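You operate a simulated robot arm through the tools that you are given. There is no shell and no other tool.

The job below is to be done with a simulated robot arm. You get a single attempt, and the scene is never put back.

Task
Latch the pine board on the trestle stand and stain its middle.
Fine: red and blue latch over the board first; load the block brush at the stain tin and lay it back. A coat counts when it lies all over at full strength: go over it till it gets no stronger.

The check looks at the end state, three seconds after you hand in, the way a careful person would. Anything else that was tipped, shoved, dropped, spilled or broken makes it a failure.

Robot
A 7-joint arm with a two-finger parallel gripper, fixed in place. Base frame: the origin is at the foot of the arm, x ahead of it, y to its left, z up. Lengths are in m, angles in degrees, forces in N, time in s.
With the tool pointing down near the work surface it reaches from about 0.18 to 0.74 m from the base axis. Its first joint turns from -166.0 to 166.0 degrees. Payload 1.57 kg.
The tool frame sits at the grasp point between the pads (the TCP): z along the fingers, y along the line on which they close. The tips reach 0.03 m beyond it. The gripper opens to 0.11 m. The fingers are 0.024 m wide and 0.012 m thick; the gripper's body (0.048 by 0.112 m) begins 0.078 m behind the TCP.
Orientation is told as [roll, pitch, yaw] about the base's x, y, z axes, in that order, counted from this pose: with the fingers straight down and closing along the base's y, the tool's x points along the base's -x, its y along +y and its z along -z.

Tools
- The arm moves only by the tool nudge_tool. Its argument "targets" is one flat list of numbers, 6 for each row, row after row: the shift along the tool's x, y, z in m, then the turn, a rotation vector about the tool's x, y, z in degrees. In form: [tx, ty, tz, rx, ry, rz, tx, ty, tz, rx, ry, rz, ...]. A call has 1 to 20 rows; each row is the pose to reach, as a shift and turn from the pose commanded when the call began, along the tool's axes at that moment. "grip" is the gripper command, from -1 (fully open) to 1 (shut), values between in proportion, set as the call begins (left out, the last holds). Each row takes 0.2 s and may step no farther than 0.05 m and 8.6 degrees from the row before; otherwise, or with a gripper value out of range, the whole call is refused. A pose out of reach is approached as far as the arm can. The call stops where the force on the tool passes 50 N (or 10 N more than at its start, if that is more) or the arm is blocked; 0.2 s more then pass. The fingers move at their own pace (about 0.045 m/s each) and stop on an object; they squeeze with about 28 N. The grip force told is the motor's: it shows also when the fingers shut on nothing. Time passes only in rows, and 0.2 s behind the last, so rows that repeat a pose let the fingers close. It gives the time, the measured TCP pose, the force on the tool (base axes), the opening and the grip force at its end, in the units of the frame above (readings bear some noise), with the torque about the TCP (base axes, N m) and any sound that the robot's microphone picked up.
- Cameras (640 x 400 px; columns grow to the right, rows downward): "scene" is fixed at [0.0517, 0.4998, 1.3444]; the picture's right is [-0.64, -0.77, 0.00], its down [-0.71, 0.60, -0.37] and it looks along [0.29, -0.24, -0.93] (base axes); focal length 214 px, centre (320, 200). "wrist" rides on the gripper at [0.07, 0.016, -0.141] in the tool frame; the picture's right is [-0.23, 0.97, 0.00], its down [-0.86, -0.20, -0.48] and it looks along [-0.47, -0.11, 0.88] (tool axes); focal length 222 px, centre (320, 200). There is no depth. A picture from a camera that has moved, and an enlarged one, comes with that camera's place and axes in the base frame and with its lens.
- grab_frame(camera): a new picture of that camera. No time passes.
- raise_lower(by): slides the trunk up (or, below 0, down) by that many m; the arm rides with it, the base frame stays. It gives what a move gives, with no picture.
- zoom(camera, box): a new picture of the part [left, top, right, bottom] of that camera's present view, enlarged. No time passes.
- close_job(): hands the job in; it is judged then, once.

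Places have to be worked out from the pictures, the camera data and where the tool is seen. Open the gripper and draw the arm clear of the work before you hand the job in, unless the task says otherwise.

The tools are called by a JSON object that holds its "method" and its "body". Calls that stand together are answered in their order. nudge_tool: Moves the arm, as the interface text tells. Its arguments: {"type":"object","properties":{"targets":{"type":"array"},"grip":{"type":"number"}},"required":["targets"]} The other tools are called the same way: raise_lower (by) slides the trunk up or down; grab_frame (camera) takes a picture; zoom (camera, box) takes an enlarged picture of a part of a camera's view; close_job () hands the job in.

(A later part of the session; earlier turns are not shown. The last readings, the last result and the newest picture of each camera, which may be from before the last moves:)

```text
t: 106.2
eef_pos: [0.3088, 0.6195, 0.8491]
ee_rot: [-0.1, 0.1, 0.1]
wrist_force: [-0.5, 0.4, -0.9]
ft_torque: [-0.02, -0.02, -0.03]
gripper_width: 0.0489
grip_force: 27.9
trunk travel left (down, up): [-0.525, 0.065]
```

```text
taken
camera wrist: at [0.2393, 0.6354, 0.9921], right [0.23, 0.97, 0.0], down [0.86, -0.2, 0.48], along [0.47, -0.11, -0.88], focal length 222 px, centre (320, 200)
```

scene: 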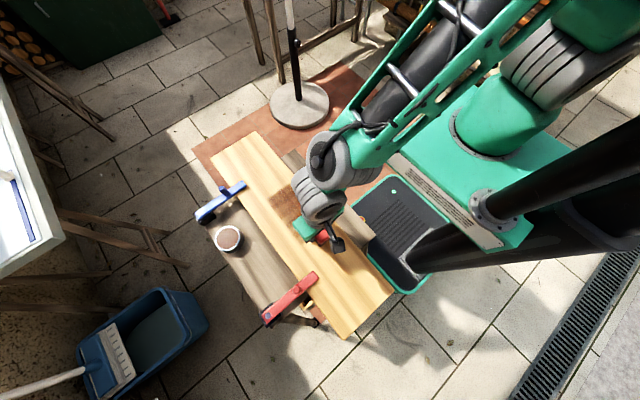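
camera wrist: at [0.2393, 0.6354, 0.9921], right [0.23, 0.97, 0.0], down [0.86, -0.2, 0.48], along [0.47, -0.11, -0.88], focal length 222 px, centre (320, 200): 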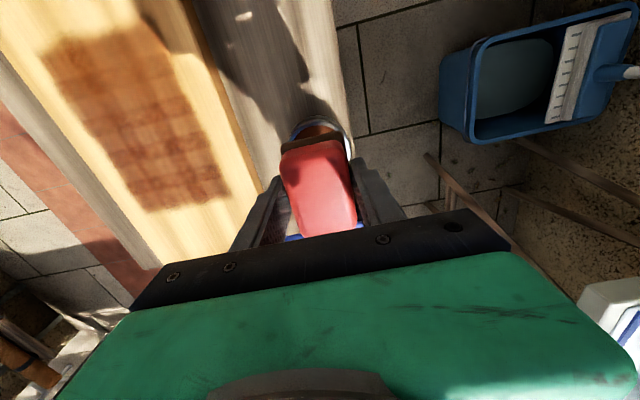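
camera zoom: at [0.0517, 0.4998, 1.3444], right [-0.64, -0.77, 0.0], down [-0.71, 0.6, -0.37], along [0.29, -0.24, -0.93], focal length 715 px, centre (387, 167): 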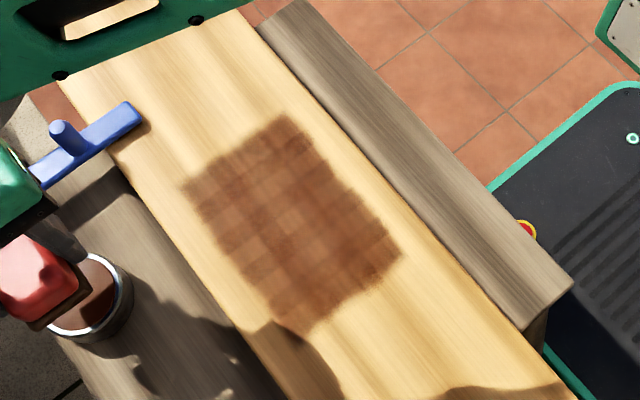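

I zoom closely on the patch to see whether the pattern is uneven coating or a regular texture.

{"method": "zoom", "body": {"camera": "scene", "box": [270, 180, 320, 220]}}

{"method": "zoom", "body": {"camera": "scene", "box": [290, 205, 330, 255]}}

{"method": "zoom", "body": {"camera": "scene", "box": [285, 180, 365, 260]}}

{"method": "zoom", "body": {"camera": "wrist", "box": [30, 20, 240, 220]}}

```text
10.00 times, centred on (295, 200) of scene
camera zoom: at [0.0517, 0.4998, 1.3444], right [-0.64, -0.77, 0.0], down [-0.71, 0.6, -0.37], along [0.29, -0.24, -0.93], focal length 2145 px, centre (570, 200)
```

zoom: 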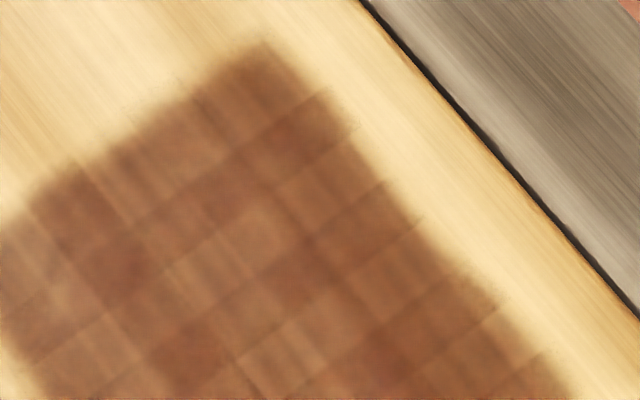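

```text
8.00 times, centred on (310, 230) of scene
camera zoom: at [0.0517, 0.4998, 1.3444], right [-0.64, -0.77, 0.0], down [-0.71, 0.6, -0.37], along [0.29, -0.24, -0.93], focal length 1716 px, centre (400, -40)
```

zoom: 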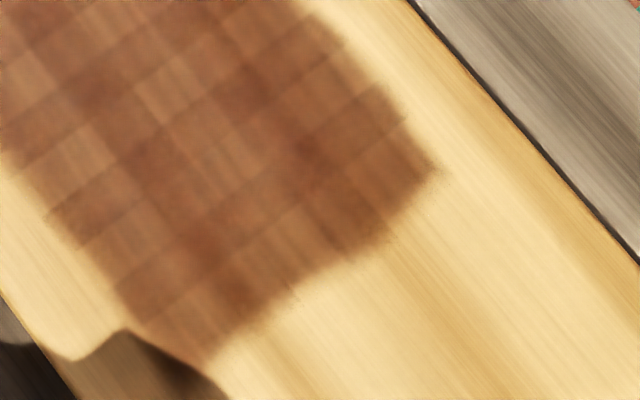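

```text
5.00 times, centred on (325, 220) of scene
camera zoom: at [0.0517, 0.4998, 1.3444], right [-0.64, -0.77, 0.0], down [-0.71, 0.6, -0.37], along [0.29, -0.24, -0.93], focal length 1072 px, centre (295, 100)
```

zoom: 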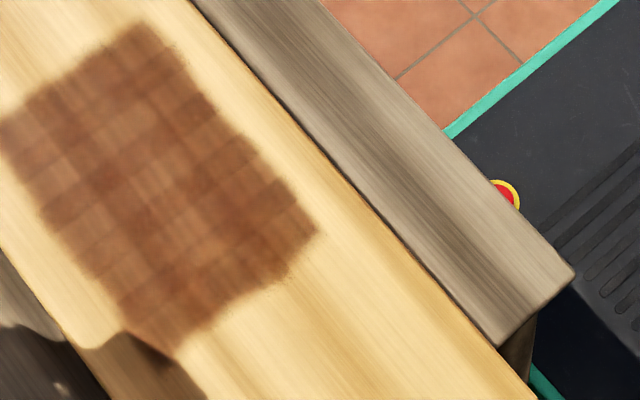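

```text
2.00 times, centred on (135, 120) of wrist
camera zoom: at [0.2393, 0.6354, 0.9921], right [0.23, 0.97, 0.0], down [0.86, -0.2, 0.48], along [0.47, -0.11, -0.88], focal length 444 px, centre (690, 360)
```

zoom: 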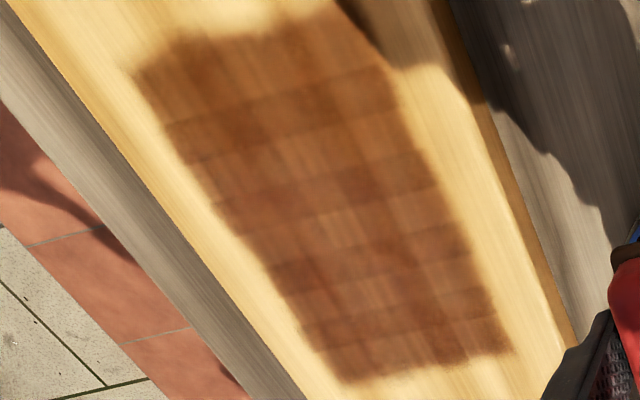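

Most cells look alike in tone but some are lighter; I'll do another firm, freshly loaded coat at y=0.400/0.415 and compare from this same viewpoint.

{"method": "nudge_tool", "body": {"targets": [0, 0, 0.036, 0, 0, 0, 0, 0, 0.053, 0, 0, 0, 0, 0, 0.059, 0, 0, 0, 0, 0, 0.061, 0, 0, 0, 0, 0, 0.061, 0, 0, 0, 0, 0, 0.045, 0, 0, 0, 0, 0, 0, 0, 0, 0, -0.008, -0.045, 0, 0, 0, 0, -0.016, -0.09, 0, 0, 0, 0, -0.025, -0.135, 0, 0, 0, 0, -0.025, -0.18, 0.005, 0, 0, 0, -0.025, -0.219, 0.015, 0, 0, 0, -0.025, -0.219, 0.045, 0, 0, 0, -0.025, -0.219, 0.06, 0, 0, 0, -0.025, -0.219, 0.0665, 0, 0, 0]}}

{"method": "nudge_tool", "body": {"targets": [0.01, 0, 0, 0, 0, 0, 0.02, 0, 0, 0, 0, 0, 0.03, 0, 0, 0, 0, 0, 0.04, 0, 0, 0, 0, 0, 0.05, 0, 0, 0, 0, 0, 0.06, 0, 0, 0, 0, 0, 0.07, 0, 0, 0, 0, 0, 0.08, 0, 0, 0, 0, 0, 0.09, 0, 0, 0, 0, 0, 0.1, 0, 0, 0, 0, 0, 0.11, 0, 0, 0, 0, 0, 0.12, 0, 0, 0, 0, 0, 0.13, 0, 0, 0, 0, 0, 0.14, 0, 0, 0, 0, 0, 0.15, 0, 0, 0, 0, 0, 0.16, 0, 0, 0, 0, 0, 0.17, 0, 0, 0, 0, 0, 0.175, 0, 0, 0, 0, 0]}}

{"method": "nudge_tool", "body": {"targets": [-0.0135, 0.01, 0, 0, 0, 0, -0.027, 0.015, 0, 0, 0, 0, -0.0405, 0.015, 0, 0, 0, 0, -0.054, 0.015, 0, 0, 0, 0, -0.0675, 0.015, 0, 0, 0, 0, -0.081, 0.015, 0, 0, 0, 0, -0.0945, 0.015, 0, 0, 0, 0, -0.108, 0.015, 0, 0, 0, 0, -0.1215, 0.015, 0, 0, 0, 0, -0.135, 0.015, 0, 0, 0, 0, -0.1485, 0.015, 0, 0, 0, 0, -0.162, 0.015, 0, 0, 0, 0, -0.175, 0.015, 0, 0, 0, 0]}}

{"method": "nudge_tool", "body": {"targets": [0, 0, -0.035, 0, 0, 0, 0, 0, -0.0665, 0, 0, 0, 0.008, 0.048, -0.0665, 0, 0, 0, 0.016, 0.096, -0.0665, 0, 0, 0, 0.022, 0.144, -0.0665, 0, 0, 0, 0.025, 0.192, -0.0665, 0, 0, 0, 0.025, 0.204, -0.0665, 0, 0, 0]}}

{"method": "zoom", "body": {"camera": "scene", "box": [240, 150, 360, 270]}}

{"method": "zoom", "body": {"camera": "scene", "box": [270, 180, 320, 220]}}

{"method": "zoom", "body": {"camera": "wrist", "box": [30, 20, 240, 220]}}

```text
t: 109.4
eef_pos: [0.3352, 0.3987, 0.7848]
ee_rot: [0.0, -0.1, 0.1]
wrist_force: [-0.9, -1.0, 5.6]
ft_torque: [-0.07, 0.03, 0.01]
gripper_width: 0.0488
grip_force: 28.1
trunk travel left (down, up): [-0.525, 0.065]
```

```text
t: 113.2
eef_pos: [0.1585, 0.3996, 0.7824]
ee_rot: [0.1, -0.1, 0.0]
wrist_force: [9.3, 0.4, 23.5]
ft_torque: [0.0, -0.27, -0.02]
gripper_width: 0.049
grip_force: 27.5
trunk travel left (down, up): [-0.525, 0.065]
```

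```text
t: 116.0
eef_pos: [0.3354, 0.4153, 0.7836]
ee_rot: [0.0, 0.0, 0.1]
wrist_force: [0.4, 0.7, -0.1]
ft_torque: [0.0, 0.03, -0.02]
gripper_width: 0.0491
grip_force: 28.5
trunk travel left (down, up): [-0.525, 0.065]
```

```text
t: 117.6
eef_pos: [0.3087, 0.6187, 0.8493]
ee_rot: [-0.1, -0.1, 0.0]
wrist_force: [-0.2, 0.5, -0.4]
ft_torque: [0.01, -0.03, 0.0]
gripper_width: 0.0492
grip_force: 27.6
trunk travel left (down, up): [-0.525, 0.065]
```

```text
3.33 times, centred on (300, 210) of scene
camera zoom: at [0.0517, 0.4998, 1.3444], right [-0.64, -0.77, 0.0], down [-0.71, 0.6, -0.37], along [0.29, -0.24, -0.93], focal length 715 px, centre (387, 167)
```

zoom: 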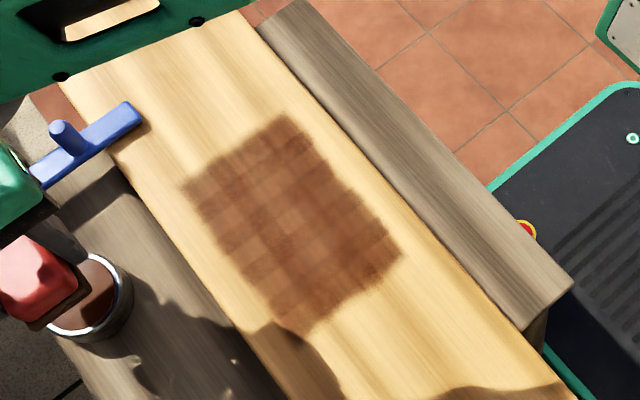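

```text
10.00 times, centred on (295, 200) of scene
camera zoom: at [0.0517, 0.4998, 1.3444], right [-0.64, -0.77, 0.0], down [-0.71, 0.6, -0.37], along [0.29, -0.24, -0.93], focal length 2145 px, centre (570, 200)
```

zoom: 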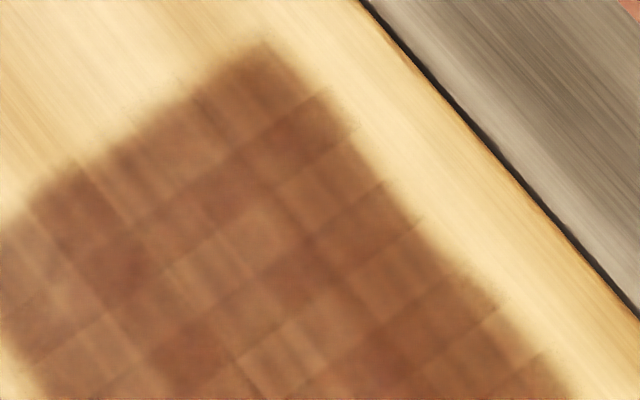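

```text
2.00 times, centred on (135, 120) of wrist
camera zoom: at [0.2389, 0.6355, 0.9917], right [0.23, 0.97, 0.0], down [0.86, -0.2, 0.48], along [0.47, -0.11, -0.88], focal length 444 px, centre (690, 360)
```

zoom: 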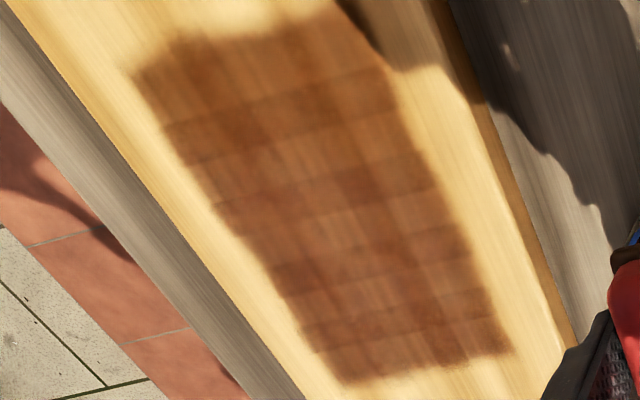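

The change is now marginal in this strip, so it's close to saturated. I give the middle strip (y=0.445/0.435) another loaded coat, with a slope in z for even pressure.

{"method": "nudge_tool", "body": {"targets": [0, 0, 0.036, 0, 0, 0, 0, 0, 0.053, 0, 0, 0, 0, 0, 0.059, 0, 0, 0, 0, 0, 0.061, 0, 0, 0, 0, 0, 0.061, 0, 0, 0, 0, 0, 0.045, 0, 0, 0, 0, 0, 0, 0, 0, 0, -0.008, -0.045, 0, 0, 0, 0, -0.016, -0.09, 0, 0, 0, 0, -0.025, -0.135, 0, 0, 0, 0, -0.025, -0.174, 0.015, 0, 0, 0, -0.025, -0.174, 0.045, 0, 0, 0, -0.025, -0.174, 0.06, 0, 0, 0, -0.025, -0.174, 0.0668, 0, 0, 0]}}

{"method": "nudge_tool", "body": {"targets": [0.01, 0, 0, 0, 0, 0, 0.02, 0, -0.0001, 0, 0, 0, 0.03, 0, -0.0001, 0, 0, 0, 0.04, 0, -0.0002, 0, 0, 0, 0.05, 0, -0.0002, 0, 0, 0, 0.06, 0, -0.0003, 0, 0, 0, 0.07, 0, -0.0003, 0, 0, 0, 0.08, 0, -0.0004, 0, 0, 0, 0.09, 0, -0.0004, 0, 0, 0, 0.1, 0, -0.0005, 0, 0, 0, 0.11, 0, -0.0005, 0, 0, 0, 0.12, 0, -0.0006, 0, 0, 0, 0.13, 0, -0.0006, 0, 0, 0, 0.14, 0, -0.0007, 0, 0, 0, 0.15, 0, -0.0008, 0, 0, 0, 0.16, 0, -0.0008, 0, 0, 0, 0.17, 0, -0.0008, 0, 0, 0, 0.175, 0, -0.0008, 0, 0, 0]}}

{"method": "nudge_tool", "body": {"targets": [-0.01, -0.005, 0, 0, 0, 0, -0.02, -0.01, 0.0001, 0, 0, 0, -0.03, -0.01, 0.0001, 0, 0, 0, -0.04, -0.01, 0.0002, 0, 0, 0, -0.05, -0.01, 0.0002, 0, 0, 0, -0.06, -0.01, 0.0003, 0, 0, 0, -0.07, -0.01, 0.0003, 0, 0, 0, -0.08, -0.01, 0.0004, 0, 0, 0, -0.09, -0.01, 0.0004, 0, 0, 0, -0.1, -0.01, 0.0005, 0, 0, 0, -0.11, -0.01, 0.0005, 0, 0, 0, -0.12, -0.01, 0.0006, 0, 0, 0, -0.13, -0.01, 0.0006, 0, 0, 0, -0.14, -0.01, 0.0007, 0, 0, 0, -0.15, -0.01, 0.0008, 0, 0, 0, -0.16, -0.01, 0.0008, 0, 0, 0, -0.17, -0.01, 0.0009, 0, 0, 0, -0.175, -0.01, 0.001, 0, 0, 0]}}

{"method": "nudge_tool", "body": {"targets": [0, 0, -0.035, 0, 0, 0, 0, 0, -0.067, 0, 0, 0, 0.008, 0.048, -0.067, 0, 0, 0, 0.016, 0.096, -0.067, 0, 0, 0, 0.022, 0.144, -0.067, 0, 0, 0, 0.025, 0.184, -0.067, 0, 0, 0]}}

{"method": "zoom", "body": {"camera": "scene", "box": [240, 150, 360, 270]}}

{"method": "zoom", "body": {"camera": "scene", "box": [270, 180, 320, 220]}}

{"method": "zoom", "body": {"camera": "wrist", "box": [30, 20, 240, 220]}}

```text
t: 120.6
eef_pos: [0.3347, 0.4453, 0.7825]
ee_rot: [0.0, -0.1, 0.0]
wrist_force: [-0.5, 0.6, -0.3]
ft_torque: [-0.02, 0.01, -0.02]
gripper_width: 0.049
grip_force: 27.4
trunk travel left (down, up): [-0.525, 0.065]
```

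```text
t: 124.4
eef_pos: [0.1597, 0.4447, 0.7836]
ee_rot: [0.1, 0.0, 0.0]
wrist_force: [-0.2, 0.0, -1.2]
ft_torque: [0.04, 0.03, 0.01]
gripper_width: 0.0491
grip_force: 28.0
trunk travel left (down, up): [-0.525, 0.065]
```

```text
t: 128.2
eef_pos: [0.3349, 0.4362, 0.7833]
ee_rot: [0.0, -0.1, 0.0]
wrist_force: [0.8, 0.6, -0.8]
ft_torque: [0.01, -0.02, 0.0]
gripper_width: 0.0489
grip_force: 28.3
trunk travel left (down, up): [-0.525, 0.065]
```

```text
t: 129.6
eef_pos: [0.3092, 0.6206, 0.8495]
ee_rot: [-0.1, 0.0, 0.0]
wrist_force: [0.0, 0.3, -0.3]
ft_torque: [-0.02, 0.02, 0.02]
gripper_width: 0.049
grip_force: 27.9
trunk travel left (down, up): [-0.525, 0.065]
```

```text
3.33 times, centred on (300, 210) of scene
camera zoom: at [0.0517, 0.4998, 1.3444], right [-0.64, -0.77, 0.0], down [-0.71, 0.6, -0.37], along [0.29, -0.24, -0.93], focal length 715 px, centre (387, 167)
```

zoom: 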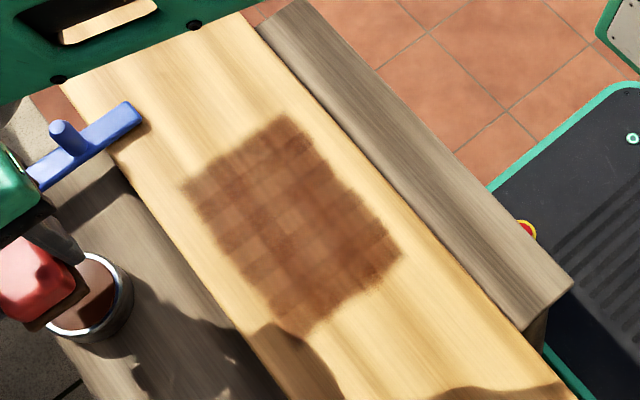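

```text
10.00 times, centred on (295, 200) of scene
camera zoom: at [0.0517, 0.4998, 1.3444], right [-0.64, -0.77, 0.0], down [-0.71, 0.6, -0.37], along [0.29, -0.24, -0.93], focal length 2145 px, centre (570, 200)
```

zoom: 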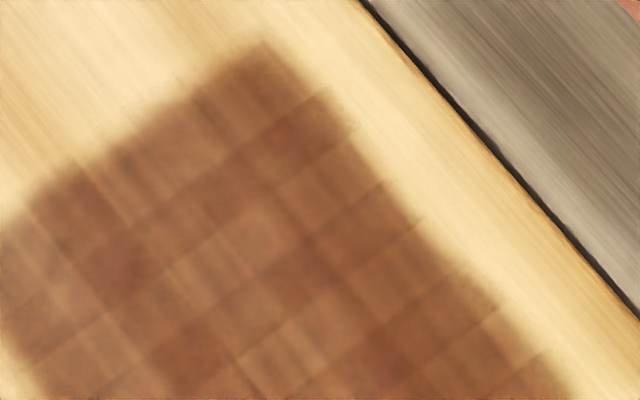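

```text
2.00 times, centred on (135, 120) of wrist
camera zoom: at [0.2392, 0.6371, 0.9916], right [0.23, 0.97, 0.0], down [0.86, -0.2, 0.48], along [0.47, -0.11, -0.88], focal length 444 px, centre (690, 360)
```

zoom: 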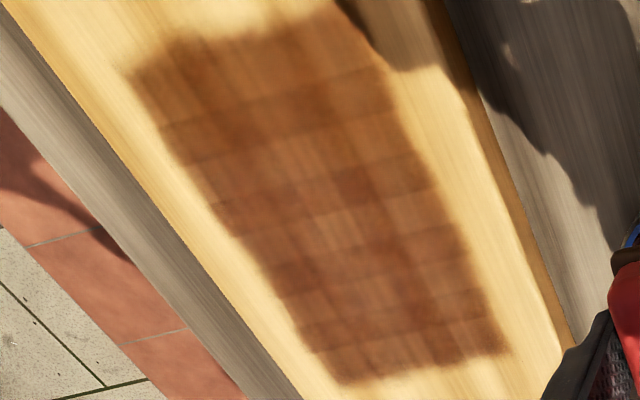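

No contact force appeared on that pass, so the brush has slipped up a little in the grip. I re-find the contact height at the tin in small steps.

{"method": "nudge_tool", "body": {"targets": [0, 0, 0.036, 0, 0, 0, 0, 0, 0.053, 0, 0, 0, 0, 0, 0.059, 0, 0, 0, 0, 0, 0.061, 0, 0, 0, 0, 0, 0.061, 0, 0, 0]}}

{"method": "nudge_tool", "body": {"targets": [0, 0, 0.0007, 0, 0, 0, 0, 0, 0.0012, 0, 0, 0]}}

{"method": "zoom", "body": {"camera": "wrist", "box": [240, 90, 400, 240]}}

```text
t: 130.8
eef_pos: [0.3094, 0.618, 0.7887]
ee_rot: [0.1, 0.0, 0.0]
wrist_force: [0.8, -1.6, -0.6]
ft_torque: [-0.03, 0.02, 0.01]
gripper_width: 0.0488
grip_force: 27.8
trunk travel left (down, up): [-0.525, 0.065]
```

```text
t: 131.4
eef_pos: [0.3093, 0.6199, 0.7885]
ee_rot: [0.1, 0.0, 0.0]
wrist_force: [0.6, -1.1, 5.8]
ft_torque: [-0.11, 0.15, 0.04]
gripper_width: 0.0494
grip_force: 27.7
trunk travel left (down, up): [-0.525, 0.065]
```

```text
2.67 times, centred on (320, 165) of wrist
camera zoom: at [0.2398, 0.6357, 0.9312], right [0.23, 0.97, 0.0], down [0.85, -0.2, 0.48], along [0.47, -0.11, -0.88], focal length 592 px, centre (320, 293)
```

zoom: 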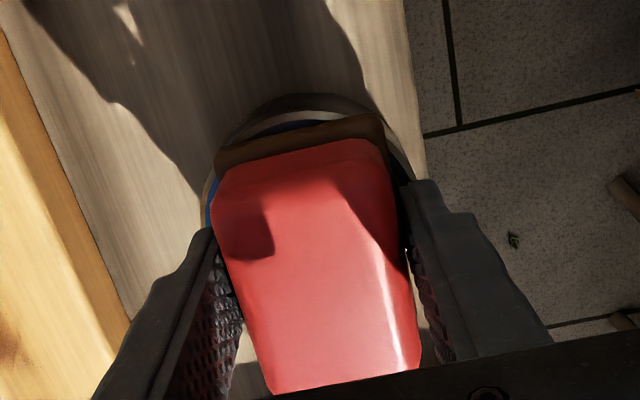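

Contact at the tin is at z≈0.788 now, about 3 mm of slip. I take the reloaded brush to y=0.487 and lower gently to contact.

{"method": "nudge_tool", "body": {"targets": [0, 0, 0, 0, 0, 0, 0, 0, -0.02, 0, 0, 0, 0, 0, -0.062, 0, 0, 0, -0.008, -0.045, -0.062, 0, 0, 0, -0.018, -0.09, -0.062, 0, 0, 0, -0.025, -0.132, -0.05, 0, 0, 0, -0.025, -0.132, -0.02, 0, 0, 0, -0.025, -0.132, 0, 0, 0, 0, -0.025, -0.132, 0.004, 0, 0, 0, -0.025, -0.132, 0.005, 0, 0, 0]}}

{"method": "nudge_tool", "body": {"targets": [0, 0, 0.0005, 0, 0, 0, 0, 0, 0.001, 0, 0, 0]}}

```text
t: 133.6
eef_pos: [0.3345, 0.4884, 0.7822]
ee_rot: [0.0, 0.0, 0.0]
wrist_force: [-0.3, -0.7, 2.8]
ft_torque: [-0.03, 0.1, 0.04]
gripper_width: 0.0492
grip_force: 27.5
trunk travel left (down, up): [-0.525, 0.065]
```

```text
t: 134.2
eef_pos: [0.3354, 0.4876, 0.7831]
ee_rot: [0.1, -0.1, 0.1]
wrist_force: [0.0, -0.3, 7.6]
ft_torque: [-0.06, 0.22, 0.01]
gripper_width: 0.0489
grip_force: 27.9
trunk travel left (down, up): [-0.525, 0.065]
```

Contact is 7.6 N. I stroke at y=0.487 and back at y=0.470, checking forces.

{"method": "nudge_tool", "body": {"targets": [0.01, 0, 0, 0, 0, 0, 0.02, 0, 0, 0, 0, 0, 0.03, 0, 0, 0, 0, 0, 0.04, 0, -0.0001, 0, 0, 0, 0.05, 0, -0.0001, 0, 0, 0, 0.06, 0, -0.0001, 0, 0, 0, 0.07, 0, -0.0001, 0, 0, 0, 0.08, 0, -0.0002, 0, 0, 0, 0.09, 0, -0.0002, 0, 0, 0, 0.1, 0, -0.0002, 0, 0, 0, 0.11, 0, -0.0002, 0, 0, 0, 0.12, 0, -0.0003, 0, 0, 0, 0.13, 0, -0.0003, 0, 0, 0, 0.14, 0, -0.0003, 0, 0, 0, 0.15, 0, -0.0003, 0, 0, 0, 0.16, 0, -0.0003, 0, 0, 0, 0.17, 0, -0.0003, 0, 0, 0, 0.175, 0, -0.0003, 0, 0, 0]}}

{"method": "nudge_tool", "body": {"targets": [-0.01, -0.008, 0, 0, 0, 0, -0.02, -0.017, 0, 0, 0, 0, -0.03, -0.017, 0, 0, 0, 0, -0.04, -0.017, 0.0001, 0, 0, 0, -0.05, -0.017, 0.0001, 0, 0, 0, -0.06, -0.017, 0.0001, 0, 0, 0, -0.07, -0.017, 0.0001, 0, 0, 0, -0.08, -0.017, 0.0002, 0, 0, 0, -0.09, -0.017, 0.0002, 0, 0, 0, -0.1, -0.017, 0.0002, 0, 0, 0, -0.11, -0.017, 0.0002, 0, 0, 0, -0.12, -0.017, 0.0003, 0, 0, 0, -0.13, -0.017, 0.0003, 0, 0, 0, -0.14, -0.017, 0.0004, 0, 0, 0, -0.15, -0.017, 0.0005, 0, 0, 0, -0.16, -0.017, 0.0006, 0, 0, 0, -0.17, -0.017, 0.0006, 0, 0, 0, -0.175, -0.017, 0.0006, 0, 0, 0]}}

{"method": "nudge_tool", "body": {"targets": [0, 0, -0.035, 0, 0, 0, 0, 0, -0.0685, 0, 0, 0, 0.008, 0.048, -0.0685, 0, 0, 0, 0.016, 0.096, -0.0685, 0, 0, 0, 0.025, 0.144, -0.0685, 0, 0, 0, 0.025, 0.149, -0.0685, 0, 0, 0]}}

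{"method": "zoom", "body": {"camera": "scene", "box": [240, 150, 360, 270]}}

{"method": "zoom", "body": {"camera": "scene", "box": [270, 180, 320, 220]}}

{"method": "zoom", "body": {"camera": "wrist", "box": [30, 20, 240, 220]}}

```text
t: 138.0
eef_pos: [0.1601, 0.4867, 0.782]
ee_rot: [0.1, 0.0, 0.0]
wrist_force: [5.7, 1.7, 14.9]
ft_torque: [0.01, -0.17, 0.05]
gripper_width: 0.0489
grip_force: 28.1
trunk travel left (down, up): [-0.525, 0.065]
```

```text
t: 141.8
eef_pos: [0.3337, 0.4713, 0.7814]
ee_rot: [0.2, -0.1, 0.0]
wrist_force: [-6.9, -0.4, 16.6]
ft_torque: [-0.05, 0.25, -0.01]
gripper_width: 0.0491
grip_force: 27.8
trunk travel left (down, up): [-0.525, 0.065]
```

```text
t: 143.2
eef_pos: [0.3086, 0.6204, 0.8485]
ee_rot: [0.0, -0.1, 0.0]
wrist_force: [0.3, 0.2, -1.5]
ft_torque: [-0.05, 0.03, 0.02]
gripper_width: 0.0488
grip_force: 27.7
trunk travel left (down, up): [-0.525, 0.065]
```

```text
3.33 times, centred on (300, 210) of scene
camera zoom: at [0.0517, 0.4998, 1.3444], right [-0.64, -0.77, 0.0], down [-0.71, 0.6, -0.37], along [0.29, -0.24, -0.93], focal length 715 px, centre (387, 167)
```

zoom: 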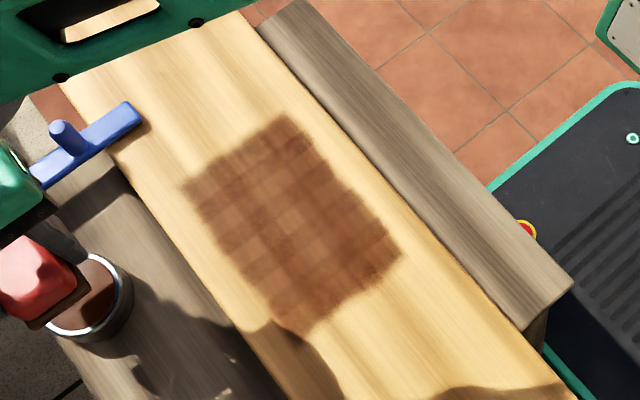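

```text
10.00 times, centred on (295, 200) of scene
camera zoom: at [0.0517, 0.4998, 1.3444], right [-0.64, -0.77, 0.0], down [-0.71, 0.6, -0.37], along [0.29, -0.24, -0.93], focal length 2145 px, centre (570, 200)
```

zoom: 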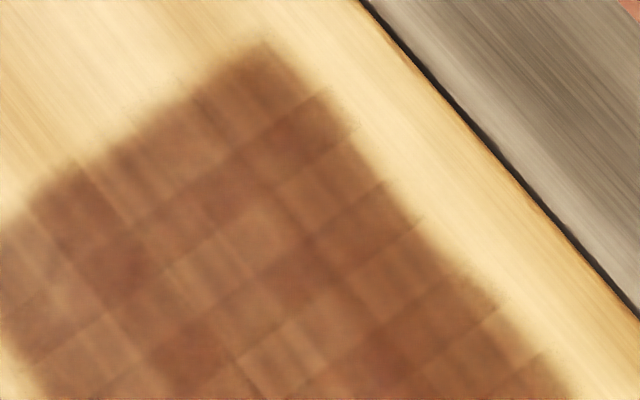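

```text
2.00 times, centred on (135, 120) of wrist
camera zoom: at [0.2393, 0.6358, 0.9908], right [0.23, 0.97, 0.0], down [0.86, -0.2, 0.48], along [0.47, -0.11, -0.88], focal length 444 px, centre (690, 360)
```

zoom: 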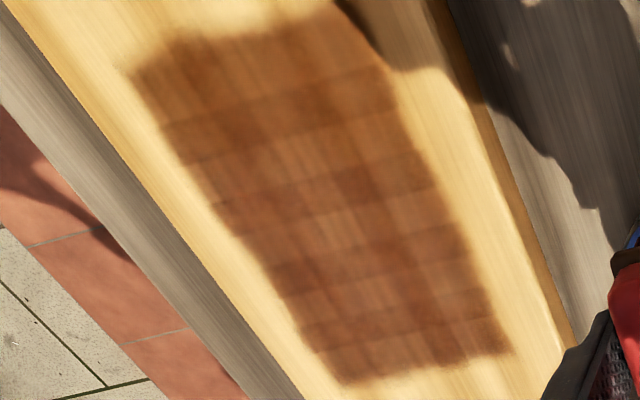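

The re-coated +y strip shows no change at all with firm contact and fresh stain, so it is at full strength. I do the same confirming coat on the centre strip (y=0.445 and 0.430).

{"method": "nudge_tool", "body": {"targets": [0, 0, 0.036, 0, 0, 0, 0, 0, 0.055, 0, 0, 0, 0, 0, 0.061, 0, 0, 0, 0, 0, 0.0626, 0, 0, 0, 0, 0, 0.0626, 0, 0, 0, 0, 0, 0.045, 0, 0, 0, 0, 0, 0, 0, 0, 0, -0.008, -0.045, 0, 0, 0, 0, -0.016, -0.09, 0, 0, 0, 0, -0.025, -0.135, 0, 0, 0, 0, -0.025, -0.174, 0.015, 0, 0, 0, -0.025, -0.174, 0.045, 0, 0, 0, -0.025, -0.174, 0.062, 0, 0, 0, -0.025, -0.174, 0.0684, 0, 0, 0]}}

{"method": "nudge_tool", "body": {"targets": [0.01, 0, 0, 0, 0, 0, 0.02, 0, 0, 0, 0, 0, 0.03, 0, 0, 0, 0, 0, 0.04, 0, -0.0001, 0, 0, 0, 0.05, 0, -0.0001, 0, 0, 0, 0.06, 0, -0.0001, 0, 0, 0, 0.07, 0, -0.0001, 0, 0, 0, 0.08, 0, -0.0002, 0, 0, 0, 0.09, 0, -0.0002, 0, 0, 0, 0.1, 0, -0.0002, 0, 0, 0, 0.11, 0, -0.0002, 0, 0, 0, 0.12, 0, -0.0003, 0, 0, 0, 0.13, 0, -0.0003, 0, 0, 0, 0.14, 0, -0.0003, 0, 0, 0, 0.15, 0, -0.0003, 0, 0, 0, 0.16, 0, -0.0003, 0, 0, 0, 0.17, 0, -0.0003, 0, 0, 0, 0.175, 0, -0.0003, 0, 0, 0]}}

{"method": "nudge_tool", "body": {"targets": [-0.01, -0.008, 0, 0, 0, 0, -0.02, -0.015, 0, 0, 0, 0, -0.03, -0.015, 0, 0, 0, 0, -0.04, -0.015, 0.0001, 0, 0, 0, -0.05, -0.015, 0.0001, 0, 0, 0, -0.06, -0.015, 0.0001, 0, 0, 0, -0.07, -0.015, 0.0001, 0, 0, 0, -0.08, -0.015, 0.0002, 0, 0, 0, -0.09, -0.015, 0.0002, 0, 0, 0, -0.1, -0.015, 0.0002, 0, 0, 0, -0.11, -0.015, 0.0002, 0, 0, 0, -0.12, -0.015, 0.0003, 0, 0, 0, -0.13, -0.015, 0.0003, 0, 0, 0, -0.14, -0.015, 0.0004, 0, 0, 0, -0.15, -0.015, 0.0005, 0, 0, 0, -0.16, -0.015, 0.0006, 0, 0, 0, -0.17, -0.015, 0.0006, 0, 0, 0, -0.175, -0.015, 0.0006, 0, 0, 0]}}

{"method": "nudge_tool", "body": {"targets": [0, 0, -0.035, 0, 0, 0, 0, 0, -0.0687, 0, 0, 0, 0.008, 0.048, -0.0687, 0, 0, 0, 0.016, 0.096, -0.0687, 0, 0, 0, 0.025, 0.144, -0.0687, 0, 0, 0, 0.025, 0.189, -0.0687, 0, 0, 0]}}

{"method": "zoom", "body": {"camera": "scene", "box": [240, 150, 360, 270]}}

{"method": "zoom", "body": {"camera": "scene", "box": [270, 180, 320, 220]}}

{"method": "zoom", "body": {"camera": "wrist", "box": [30, 20, 240, 220]}}

```text
t: 146.2
eef_pos: [0.3342, 0.4459, 0.7819]
ee_rot: [-0.1, 0.0, 0.0]
wrist_force: [0.7, -1.0, 1.5]
ft_torque: [0.02, -0.06, -0.01]
gripper_width: 0.0489
grip_force: 28.0
trunk travel left (down, up): [-0.525, 0.065]
```

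```text
t: 150.0
eef_pos: [0.1601, 0.4454, 0.7822]
ee_rot: [0.0, 0.0, -0.1]
wrist_force: [1.5, 0.4, 1.8]
ft_torque: [0.0, -0.03, 0.04]
gripper_width: 0.0489
grip_force: 28.3
trunk travel left (down, up): [-0.525, 0.065]
```

```text
t: 153.8
eef_pos: [0.3348, 0.4305, 0.7821]
ee_rot: [0.0, -0.1, -0.1]
wrist_force: [-4.9, -1.1, 11.8]
ft_torque: [-0.02, 0.11, 0.02]
gripper_width: 0.0492
grip_force: 28.0
trunk travel left (down, up): [-0.525, 0.065]
```

```text
t: 155.2
eef_pos: [0.3117, 0.6188, 0.8493]
ee_rot: [-0.2, 0.0, 0.1]
wrist_force: [0.4, -0.1, -0.2]
ft_torque: [-0.02, 0.02, 0.02]
gripper_width: 0.049
grip_force: 27.8
trunk travel left (down, up): [-0.525, 0.065]
```

```text
3.33 times, centred on (300, 210) of scene
camera zoom: at [0.0517, 0.4998, 1.3444], right [-0.64, -0.77, 0.0], down [-0.71, 0.6, -0.37], along [0.29, -0.24, -0.93], focal length 715 px, centre (387, 167)
```

zoom: 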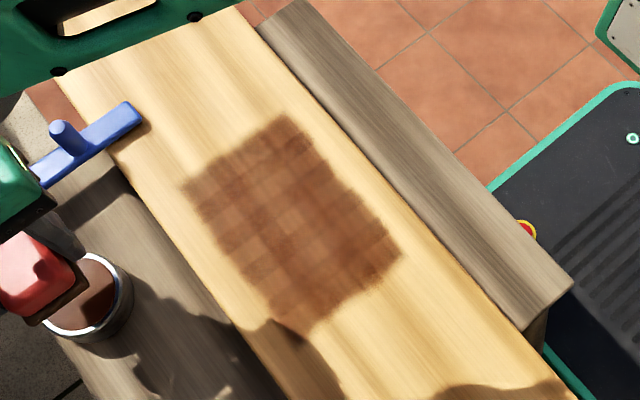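

```text
10.00 times, centred on (295, 200) of scene
camera zoom: at [0.0517, 0.4998, 1.3444], right [-0.64, -0.77, 0.0], down [-0.71, 0.6, -0.37], along [0.29, -0.24, -0.93], focal length 2145 px, centre (570, 200)
```

zoom: 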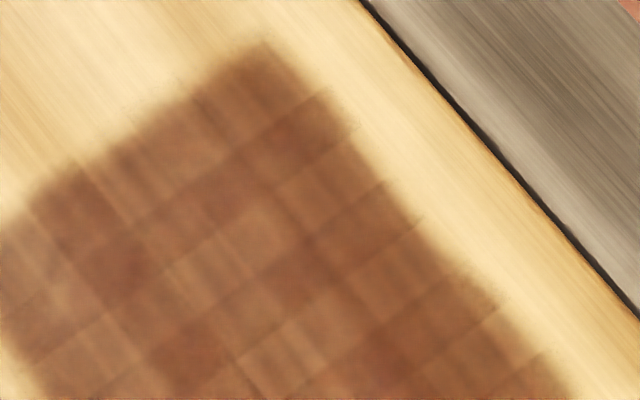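

```text
2.00 times, centred on (135, 120) of wrist
camera zoom: at [0.2412, 0.6347, 0.9925], right [0.23, 0.97, 0.0], down [0.86, -0.2, 0.48], along [0.47, -0.11, -0.88], focal length 444 px, centre (690, 360)
```

zoom: 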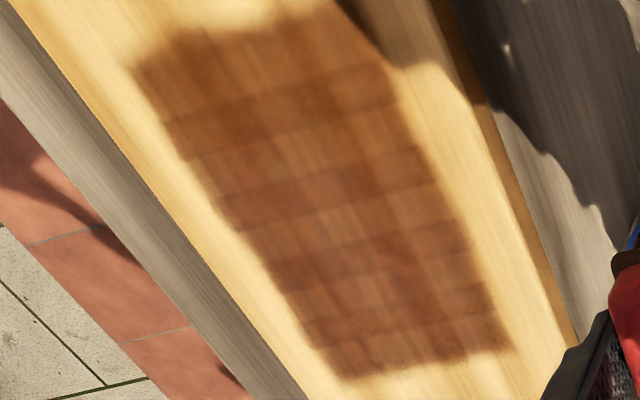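

No further change anywhere on the centre. As a last check on the edge cells, I reload and make cross strokes along the -x edge of the patch.

{"method": "nudge_tool", "body": {"targets": [0, 0, 0.036, 0, 0, 0, 0, 0, 0.055, 0, 0, 0, 0, 0, 0.061, 0, 0, 0, 0, 0, 0.0626, 0, 0, 0, 0, 0, 0.0626, 0, 0, 0, 0, 0, 0.045, 0, 0, 0, 0, 0, 0, 0, 0, 0, 0.03, -0.04, 0, 0, 0, 0, 0.06, -0.08, 0, 0, 0, 0, 0.09, -0.12, 0, 0, 0, 0, 0.12, -0.16, 0, 0, 0, 0, 0.145, -0.2, 0, 0, 0, 0, 0.145, -0.219, 0.03, 0, 0, 0, 0.145, -0.219, 0.055, 0, 0, 0, 0.145, -0.219, 0.065, 0, 0, 0, 0.145, -0.219, 0.0686, 0, 0, 0]}}

{"method": "nudge_tool", "body": {"targets": [0, 0.01, 0, 0, 0, 0, 0, 0.02, 0, 0, 0, 0, 0, 0.03, 0, 0, 0, 0, 0, 0.04, 0, 0, 0, 0, 0, 0.05, 0, 0, 0, 0, 0, 0.06, 0, 0, 0, 0, 0, 0.07, 0, 0, 0, 0, 0, 0.08, 0, 0, 0, 0, 0, 0.085, 0, 0, 0, 0, -0.01, 0.085, 0, 0, 0, 0, -0.02, 0.085, 0, 0, 0, 0, -0.02, 0.075, 0, 0, 0, 0, -0.02, 0.065, 0, 0, 0, 0, -0.02, 0.055, 0, 0, 0, 0, -0.02, 0.045, 0, 0, 0, 0, -0.02, 0.035, 0, 0, 0, 0, -0.02, 0.025, 0, 0, 0, 0, -0.02, 0.015, 0, 0, 0, 0, -0.02, 0.005, 0, 0, 0, 0, -0.02, 0, 0, 0, 0, 0]}}

{"method": "nudge_tool", "body": {"targets": [0, 0, -0.035, 0, 0, 0, 0, 0, -0.0686, 0, 0, 0, -0.03, 0.04, -0.0686, 0, 0, 0, -0.06, 0.08, -0.0686, 0, 0, 0, -0.09, 0.12, -0.0686, 0, 0, 0, -0.12, 0.16, -0.0686, 0, 0, 0, -0.125, 0.2, -0.0686, 0, 0, 0, -0.125, 0.219, -0.0686, 0, 0, 0]}}

{"method": "zoom", "body": {"camera": "scene", "box": [240, 150, 360, 270]}}

{"method": "zoom", "body": {"camera": "scene", "box": [290, 205, 330, 255]}}

{"method": "zoom", "body": {"camera": "wrist", "box": [30, 20, 240, 220]}}

```text
t: 158.6
eef_pos: [0.164, 0.3991, 0.7812]
ee_rot: [0.1, 0.0, 0.1]
wrist_force: [-0.8, -0.9, 4.1]
ft_torque: [-0.02, -0.11, -0.05]
gripper_width: 0.049
grip_force: 28.3
trunk travel left (down, up): [-0.525, 0.065]
```

```text
t: 162.8
eef_pos: [0.1844, 0.4008, 0.7811]
ee_rot: [0.1, 0.0, 0.1]
wrist_force: [-0.8, 4.4, 10.1]
ft_torque: [0.12, 0.01, 0.03]
gripper_width: 0.049
grip_force: 28.0
trunk travel left (down, up): [-0.525, 0.065]
```

```text
t: 164.6
eef_pos: [0.311, 0.6201, 0.8498]
ee_rot: [0.1, -0.1, 0.0]
wrist_force: [0.4, -0.1, -0.5]
ft_torque: [0.0, 0.0, -0.01]
gripper_width: 0.0489
grip_force: 28.1
trunk travel left (down, up): [-0.525, 0.065]
```

```text
3.33 times, centred on (300, 210) of scene
camera zoom: at [0.0517, 0.4998, 1.3444], right [-0.64, -0.77, 0.0], down [-0.71, 0.6, -0.37], along [0.29, -0.24, -0.93], focal length 715 px, centre (387, 167)
```

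zoom: 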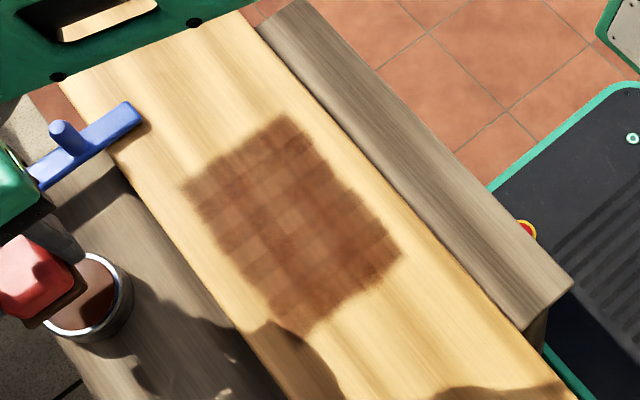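

```text
8.00 times, centred on (310, 230) of scene
camera zoom: at [0.0517, 0.4998, 1.3444], right [-0.64, -0.77, 0.0], down [-0.71, 0.6, -0.37], along [0.29, -0.24, -0.93], focal length 1716 px, centre (400, -40)
```

zoom: 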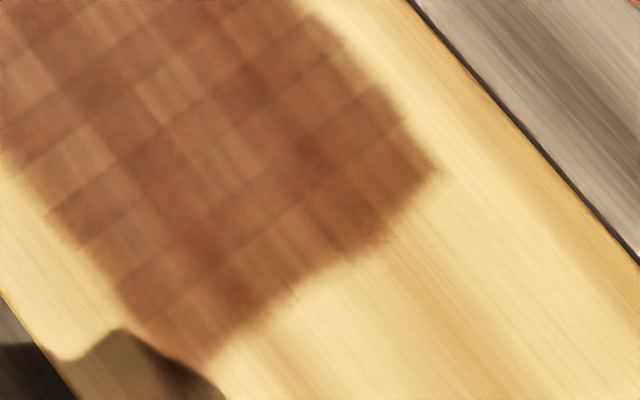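

```text
2.00 times, centred on (135, 120) of wrist
camera zoom: at [0.2403, 0.6365, 0.9919], right [0.23, 0.97, 0.0], down [0.86, -0.2, 0.48], along [0.47, -0.11, -0.88], focal length 444 px, centre (690, 360)
```

zoom: 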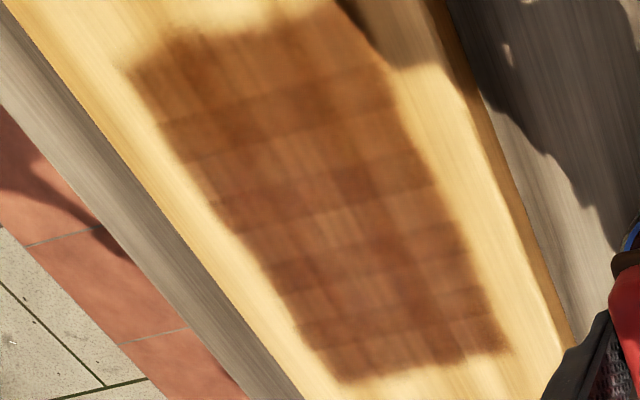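

The patch is unchanged by further loaded coats, so it's at full strength. Now I lay the brush back at its place (0.2005, 0.617), lowering gently.

{"method": "nudge_tool", "body": {"targets": [0.035, 0, 0, 0, 0, 0, 0.07, 0, 0, 0, 0, 1.2, 0.1, -0.002, 0, 0, 0, 2.5, 0.1095, -0.002, 0.02, 0, 0, 2.5, 0.1095, -0.002, 0.06, 0, 0, 2.5, 0.1095, -0.002, 0.08, 0, 0, 2.5, 0.1095, -0.002, 0.088, 0, 0, 2.5]}}

{"method": "nudge_tool", "body": {"targets": [0, 0, 0.0015, 0, 0, 0, 0, 0, 0.003, 0, 0, 0]}}

{"method": "nudge_tool", "body": {"targets": [0, 0, 0.001, 0, 0, 0, 0, 0, 0.002, 0, 0, 0]}}

{"method": "grab_frame", "body": {"camera": "wrist"}}

```text
t: 166.2
eef_pos: [0.2006, 0.6175, 0.7608]
ee_rot: [0.0, 0.1, -2.5]
wrist_force: [-0.4, -0.5, -0.8]
ft_torque: [0.01, 0.01, 0.01]
gripper_width: 0.049
grip_force: 28.3
trunk travel left (down, up): [-0.525, 0.065]
```

```text
t: 166.8
eef_pos: [0.1996, 0.6174, 0.7582]
ee_rot: [-0.1, 0.1, -2.5]
wrist_force: [-0.2, 0.3, -0.1]
ft_torque: [-0.03, -0.03, -0.04]
gripper_width: 0.0491
grip_force: 27.8
trunk travel left (down, up): [-0.525, 0.065]
```

```text
t: 167.4
eef_pos: [0.2004, 0.6179, 0.7573]
ee_rot: [0.0, 0.0, -2.5]
wrist_force: [-0.9, 0.4, -0.4]
ft_torque: [0.0, 0.04, -0.02]
gripper_width: 0.0491
grip_force: 27.3
trunk travel left (down, up): [-0.525, 0.065]
```

```text
taken
camera wrist: at [0.1308, 0.6368, 0.8992], right [0.27, 0.96, 0.0], down [0.85, -0.24, 0.48], along [0.46, -0.13, -0.88], focal length 222 px, centre (320, 200)
```

wrist: 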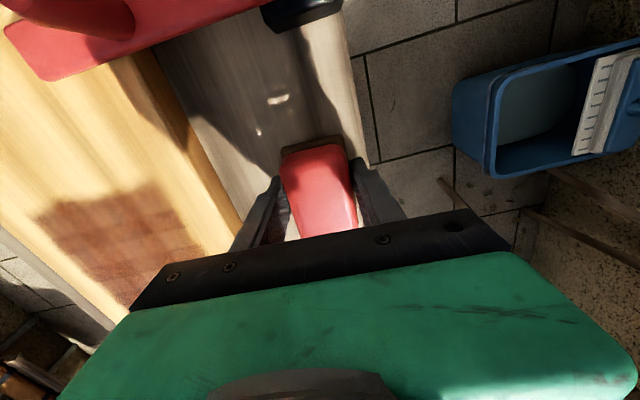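

No contact with the stand yet; I lower further in millimetre steps.

{"method": "nudge_tool", "body": {"targets": [0, 0, 0.001, 0, 0, 0, 0, 0, 0.002, 0, 0, 0]}}

{"method": "nudge_tool", "body": {"targets": [0, 0, 0.001, 0, 0, 0, 0, 0, 0.0015, 0, 0, 0]}}

```text
t: 168.0
eef_pos: [0.2001, 0.6173, 0.7545]
ee_rot: [0.0, 0.0, -2.4]
wrist_force: [0.9, 0.1, -1.3]
ft_torque: [0.01, 0.01, -0.03]
gripper_width: 0.049
grip_force: 27.9
trunk travel left (down, up): [-0.525, 0.065]
```

```text
t: 168.6
eef_pos: [0.1998, 0.6176, 0.7537]
ee_rot: [0.2, 0.0, -2.5]
wrist_force: [0.5, -0.9, 2.3]
ft_torque: [-0.01, -0.01, -0.03]
gripper_width: 0.0488
grip_force: 28.3
trunk travel left (down, up): [-0.525, 0.065]
```

Light contact (2.3 N). I press half a millimetre more and open the fingers, then rise.

{"method": "nudge_tool", "body": {"targets": [0, 0, 0.0005, 0, 0, 0, 0, 0, 0.0005, 0, 0, 0]}}

{"method": "nudge_tool", "body": {"targets": [0, 0, 0, 0, 0, 0, 0, 0, 0, 0, 0, 0, 0, 0, 0, 0, 0, 0], "grip": -0.3}}

{"method": "nudge_tool", "body": {"targets": [0, 0, -0.02, 0, 0, 0, 0, 0, -0.05, 0, 0, 0, 0, 0, -0.1, 0, 0, 0, 0, 0, -0.14, 0, 0, 0]}}

{"method": "grab_frame", "body": {"camera": "wrist"}}

{"method": "grab_frame", "body": {"camera": "scene"}}

```text
t: 169.2
eef_pos: [0.2006, 0.6174, 0.7538]
ee_rot: [0.0, 0.0, -2.5]
wrist_force: [-0.2, 0.3, 5.2]
ft_torque: [-0.04, 0.01, -0.01]
gripper_width: 0.0488
grip_force: 28.5
trunk travel left (down, up): [-0.525, 0.065]
```

```text
t: 170.0
eef_pos: [0.2008, 0.6174, 0.7527]
ee_rot: [0.0, 0.0, -2.5]
wrist_force: [0.0, -0.4, 0.7]
ft_torque: [0.0, 0.0, 0.0]
gripper_width: 0.0714
grip_force: 0.0
trunk travel left (down, up): [-0.525, 0.065]
```

```text
t: 171.0
eef_pos: [0.1995, 0.6172, 0.8936]
ee_rot: [0.0, 0.0, -2.6]
wrist_force: [0.1, 0.7, -0.6]
ft_torque: [0.0, 0.02, 0.01]
gripper_width: 0.0715
grip_force: 0.0
trunk travel left (down, up): [-0.525, 0.065]
```

```text
taken
camera wrist: at [0.131, 0.6357, 1.0361], right [0.27, 0.96, 0.0], down [0.85, -0.24, 0.48], along [0.46, -0.13, -0.88], focal length 222 px, centre (320, 200)
```

wrist: 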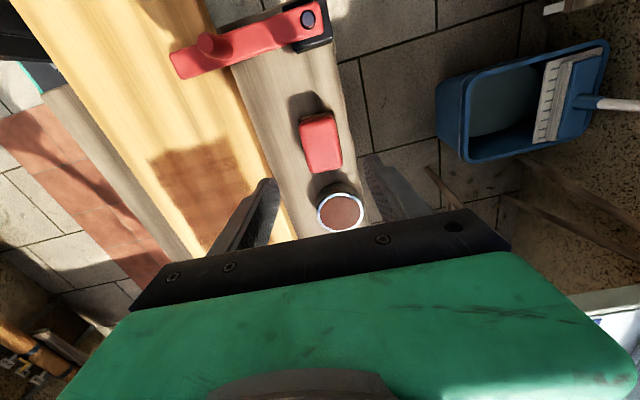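

```text
taken
```

scene: 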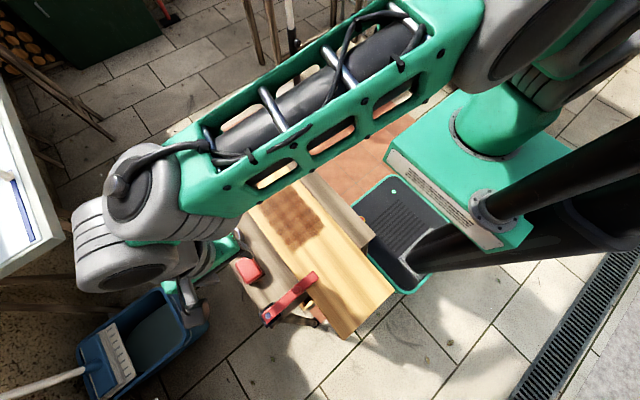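

The brush stands back in place. I rise and return the arm to its starting pose, clear of the work, and open the gripper fully.

{"method": "nudge_tool", "body": {"targets": [0, 0, -0.05, 0, 0, 0, 0, 0, -0.1, 0, 0, 0, 0, 0, -0.145, 0, 0, 0, 0, -0.03, -0.18, 0, 0, -1, 0, -0.075, -0.186, 0, 0, -2.5, -0.005, -0.12, -0.186, 0, 0, -2.5, -0.01, -0.165, -0.186, 0, 0, -2.5, -0.015, -0.21, -0.186, 0, 0, -2.5, -0.02, -0.255, -0.186, 0, 0, -2.5, -0.025, -0.31, -0.186, 0, 0, -2.5], "grip": -1}}

{"method": "grab_frame", "body": {"camera": "scene"}}

{"method": "zoom", "body": {"camera": "scene", "box": [180, 130, 400, 350]}}

```text
refused: row 10 steps farther than a row can; nothing moved
```

```text
taken
```

scene: 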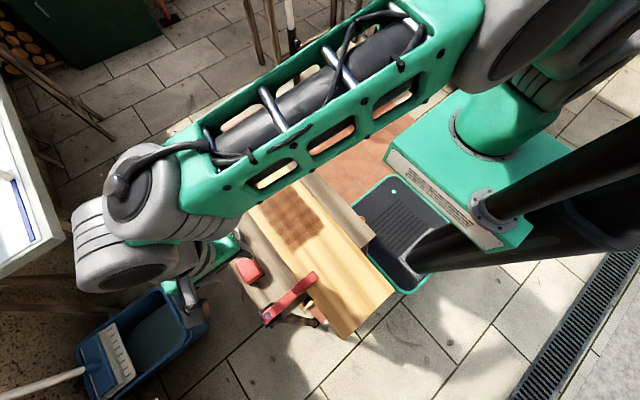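

```text
1.82 times, centred on (290, 240) of scene
camera zoom: at [0.0517, 0.4998, 1.3444], right [-0.64, -0.77, 0.0], down [-0.71, 0.6, -0.37], along [0.29, -0.24, -0.93], focal length 390 px, centre (374, 127)
```

zoom: 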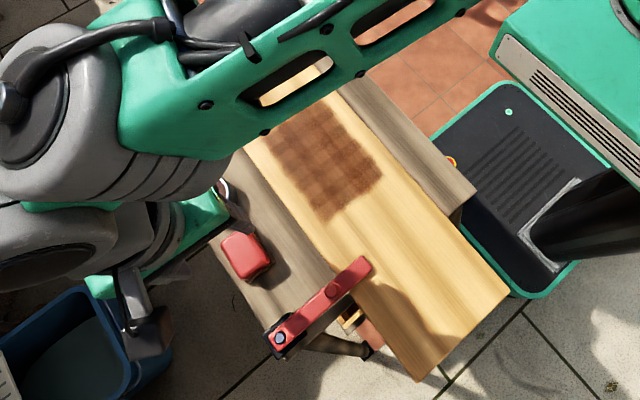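

The last row's step was too long and the call was refused. I repeat it with smaller steps.

{"method": "nudge_tool", "body": {"targets": [0, 0, -0.045, 0, 0, 0, 0, 0, -0.09, 0, 0, 0, 0, 0, -0.135, 0, 0, 0, 0, -0.03, -0.165, 0, 0, -1, 0, -0.07, -0.185, 0, 0, -2.5, -0.005, -0.115, -0.186, 0, 0, -2.5, -0.01, -0.16, -0.186, 0, 0, -2.5, -0.015, -0.205, -0.186, 0, 0, -2.5, -0.02, -0.25, -0.186, 0, 0, -2.5, -0.025, -0.29, -0.186, 0, 0, -2.5, -0.027, -0.309, -0.186, 0, 0, -2.5], "grip": -1}}

{"method": "grab_frame", "body": {"camera": "scene"}}

{"method": "zoom", "body": {"camera": "scene", "box": [180, 130, 400, 350]}}

{"method": "grab_frame", "body": {"camera": "wrist"}}

```text
t: 173.4
eef_pos: [0.2141, 0.3066, 1.0788]
ee_rot: [-0.1, 0.0, -0.1]
wrist_force: [-0.6, -0.1, 0.3]
ft_torque: [0.0, 0.0, 0.02]
gripper_width: 0.1098
grip_force: 0.1
trunk travel left (down, up): [-0.525, 0.065]
```

```text
taken
```

scene: 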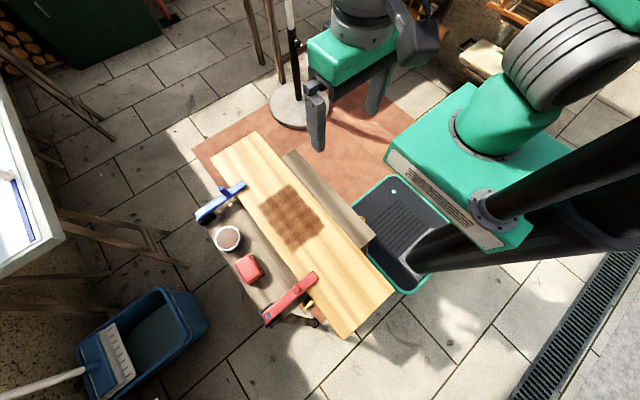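

```text
1.82 times, centred on (290, 240) of scene
camera zoom: at [0.0517, 0.4998, 1.3444], right [-0.64, -0.77, 0.0], down [-0.71, 0.6, -0.37], along [0.29, -0.24, -0.93], focal length 390 px, centre (374, 127)
```

zoom: 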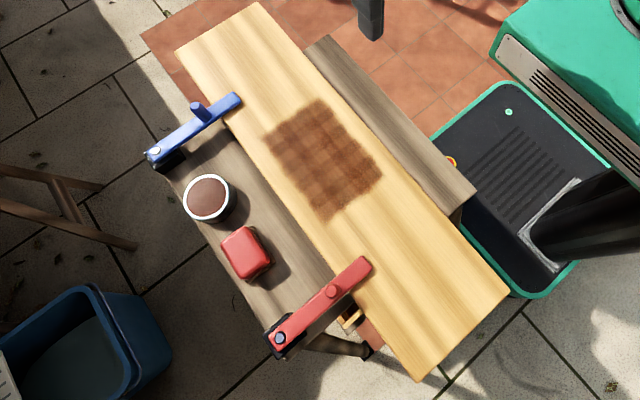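

```text
taken
camera wrist: at [0.1436, 0.3229, 1.2214], right [0.23, 0.97, 0.0], down [0.86, -0.2, 0.48], along [0.47, -0.11, -0.88], focal length 222 px, centre (320, 200)
```

wrist: 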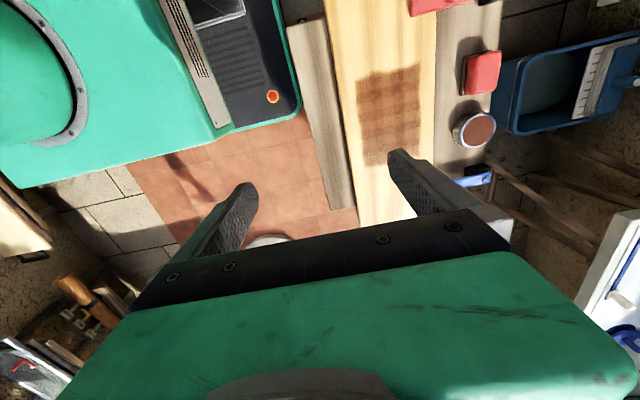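

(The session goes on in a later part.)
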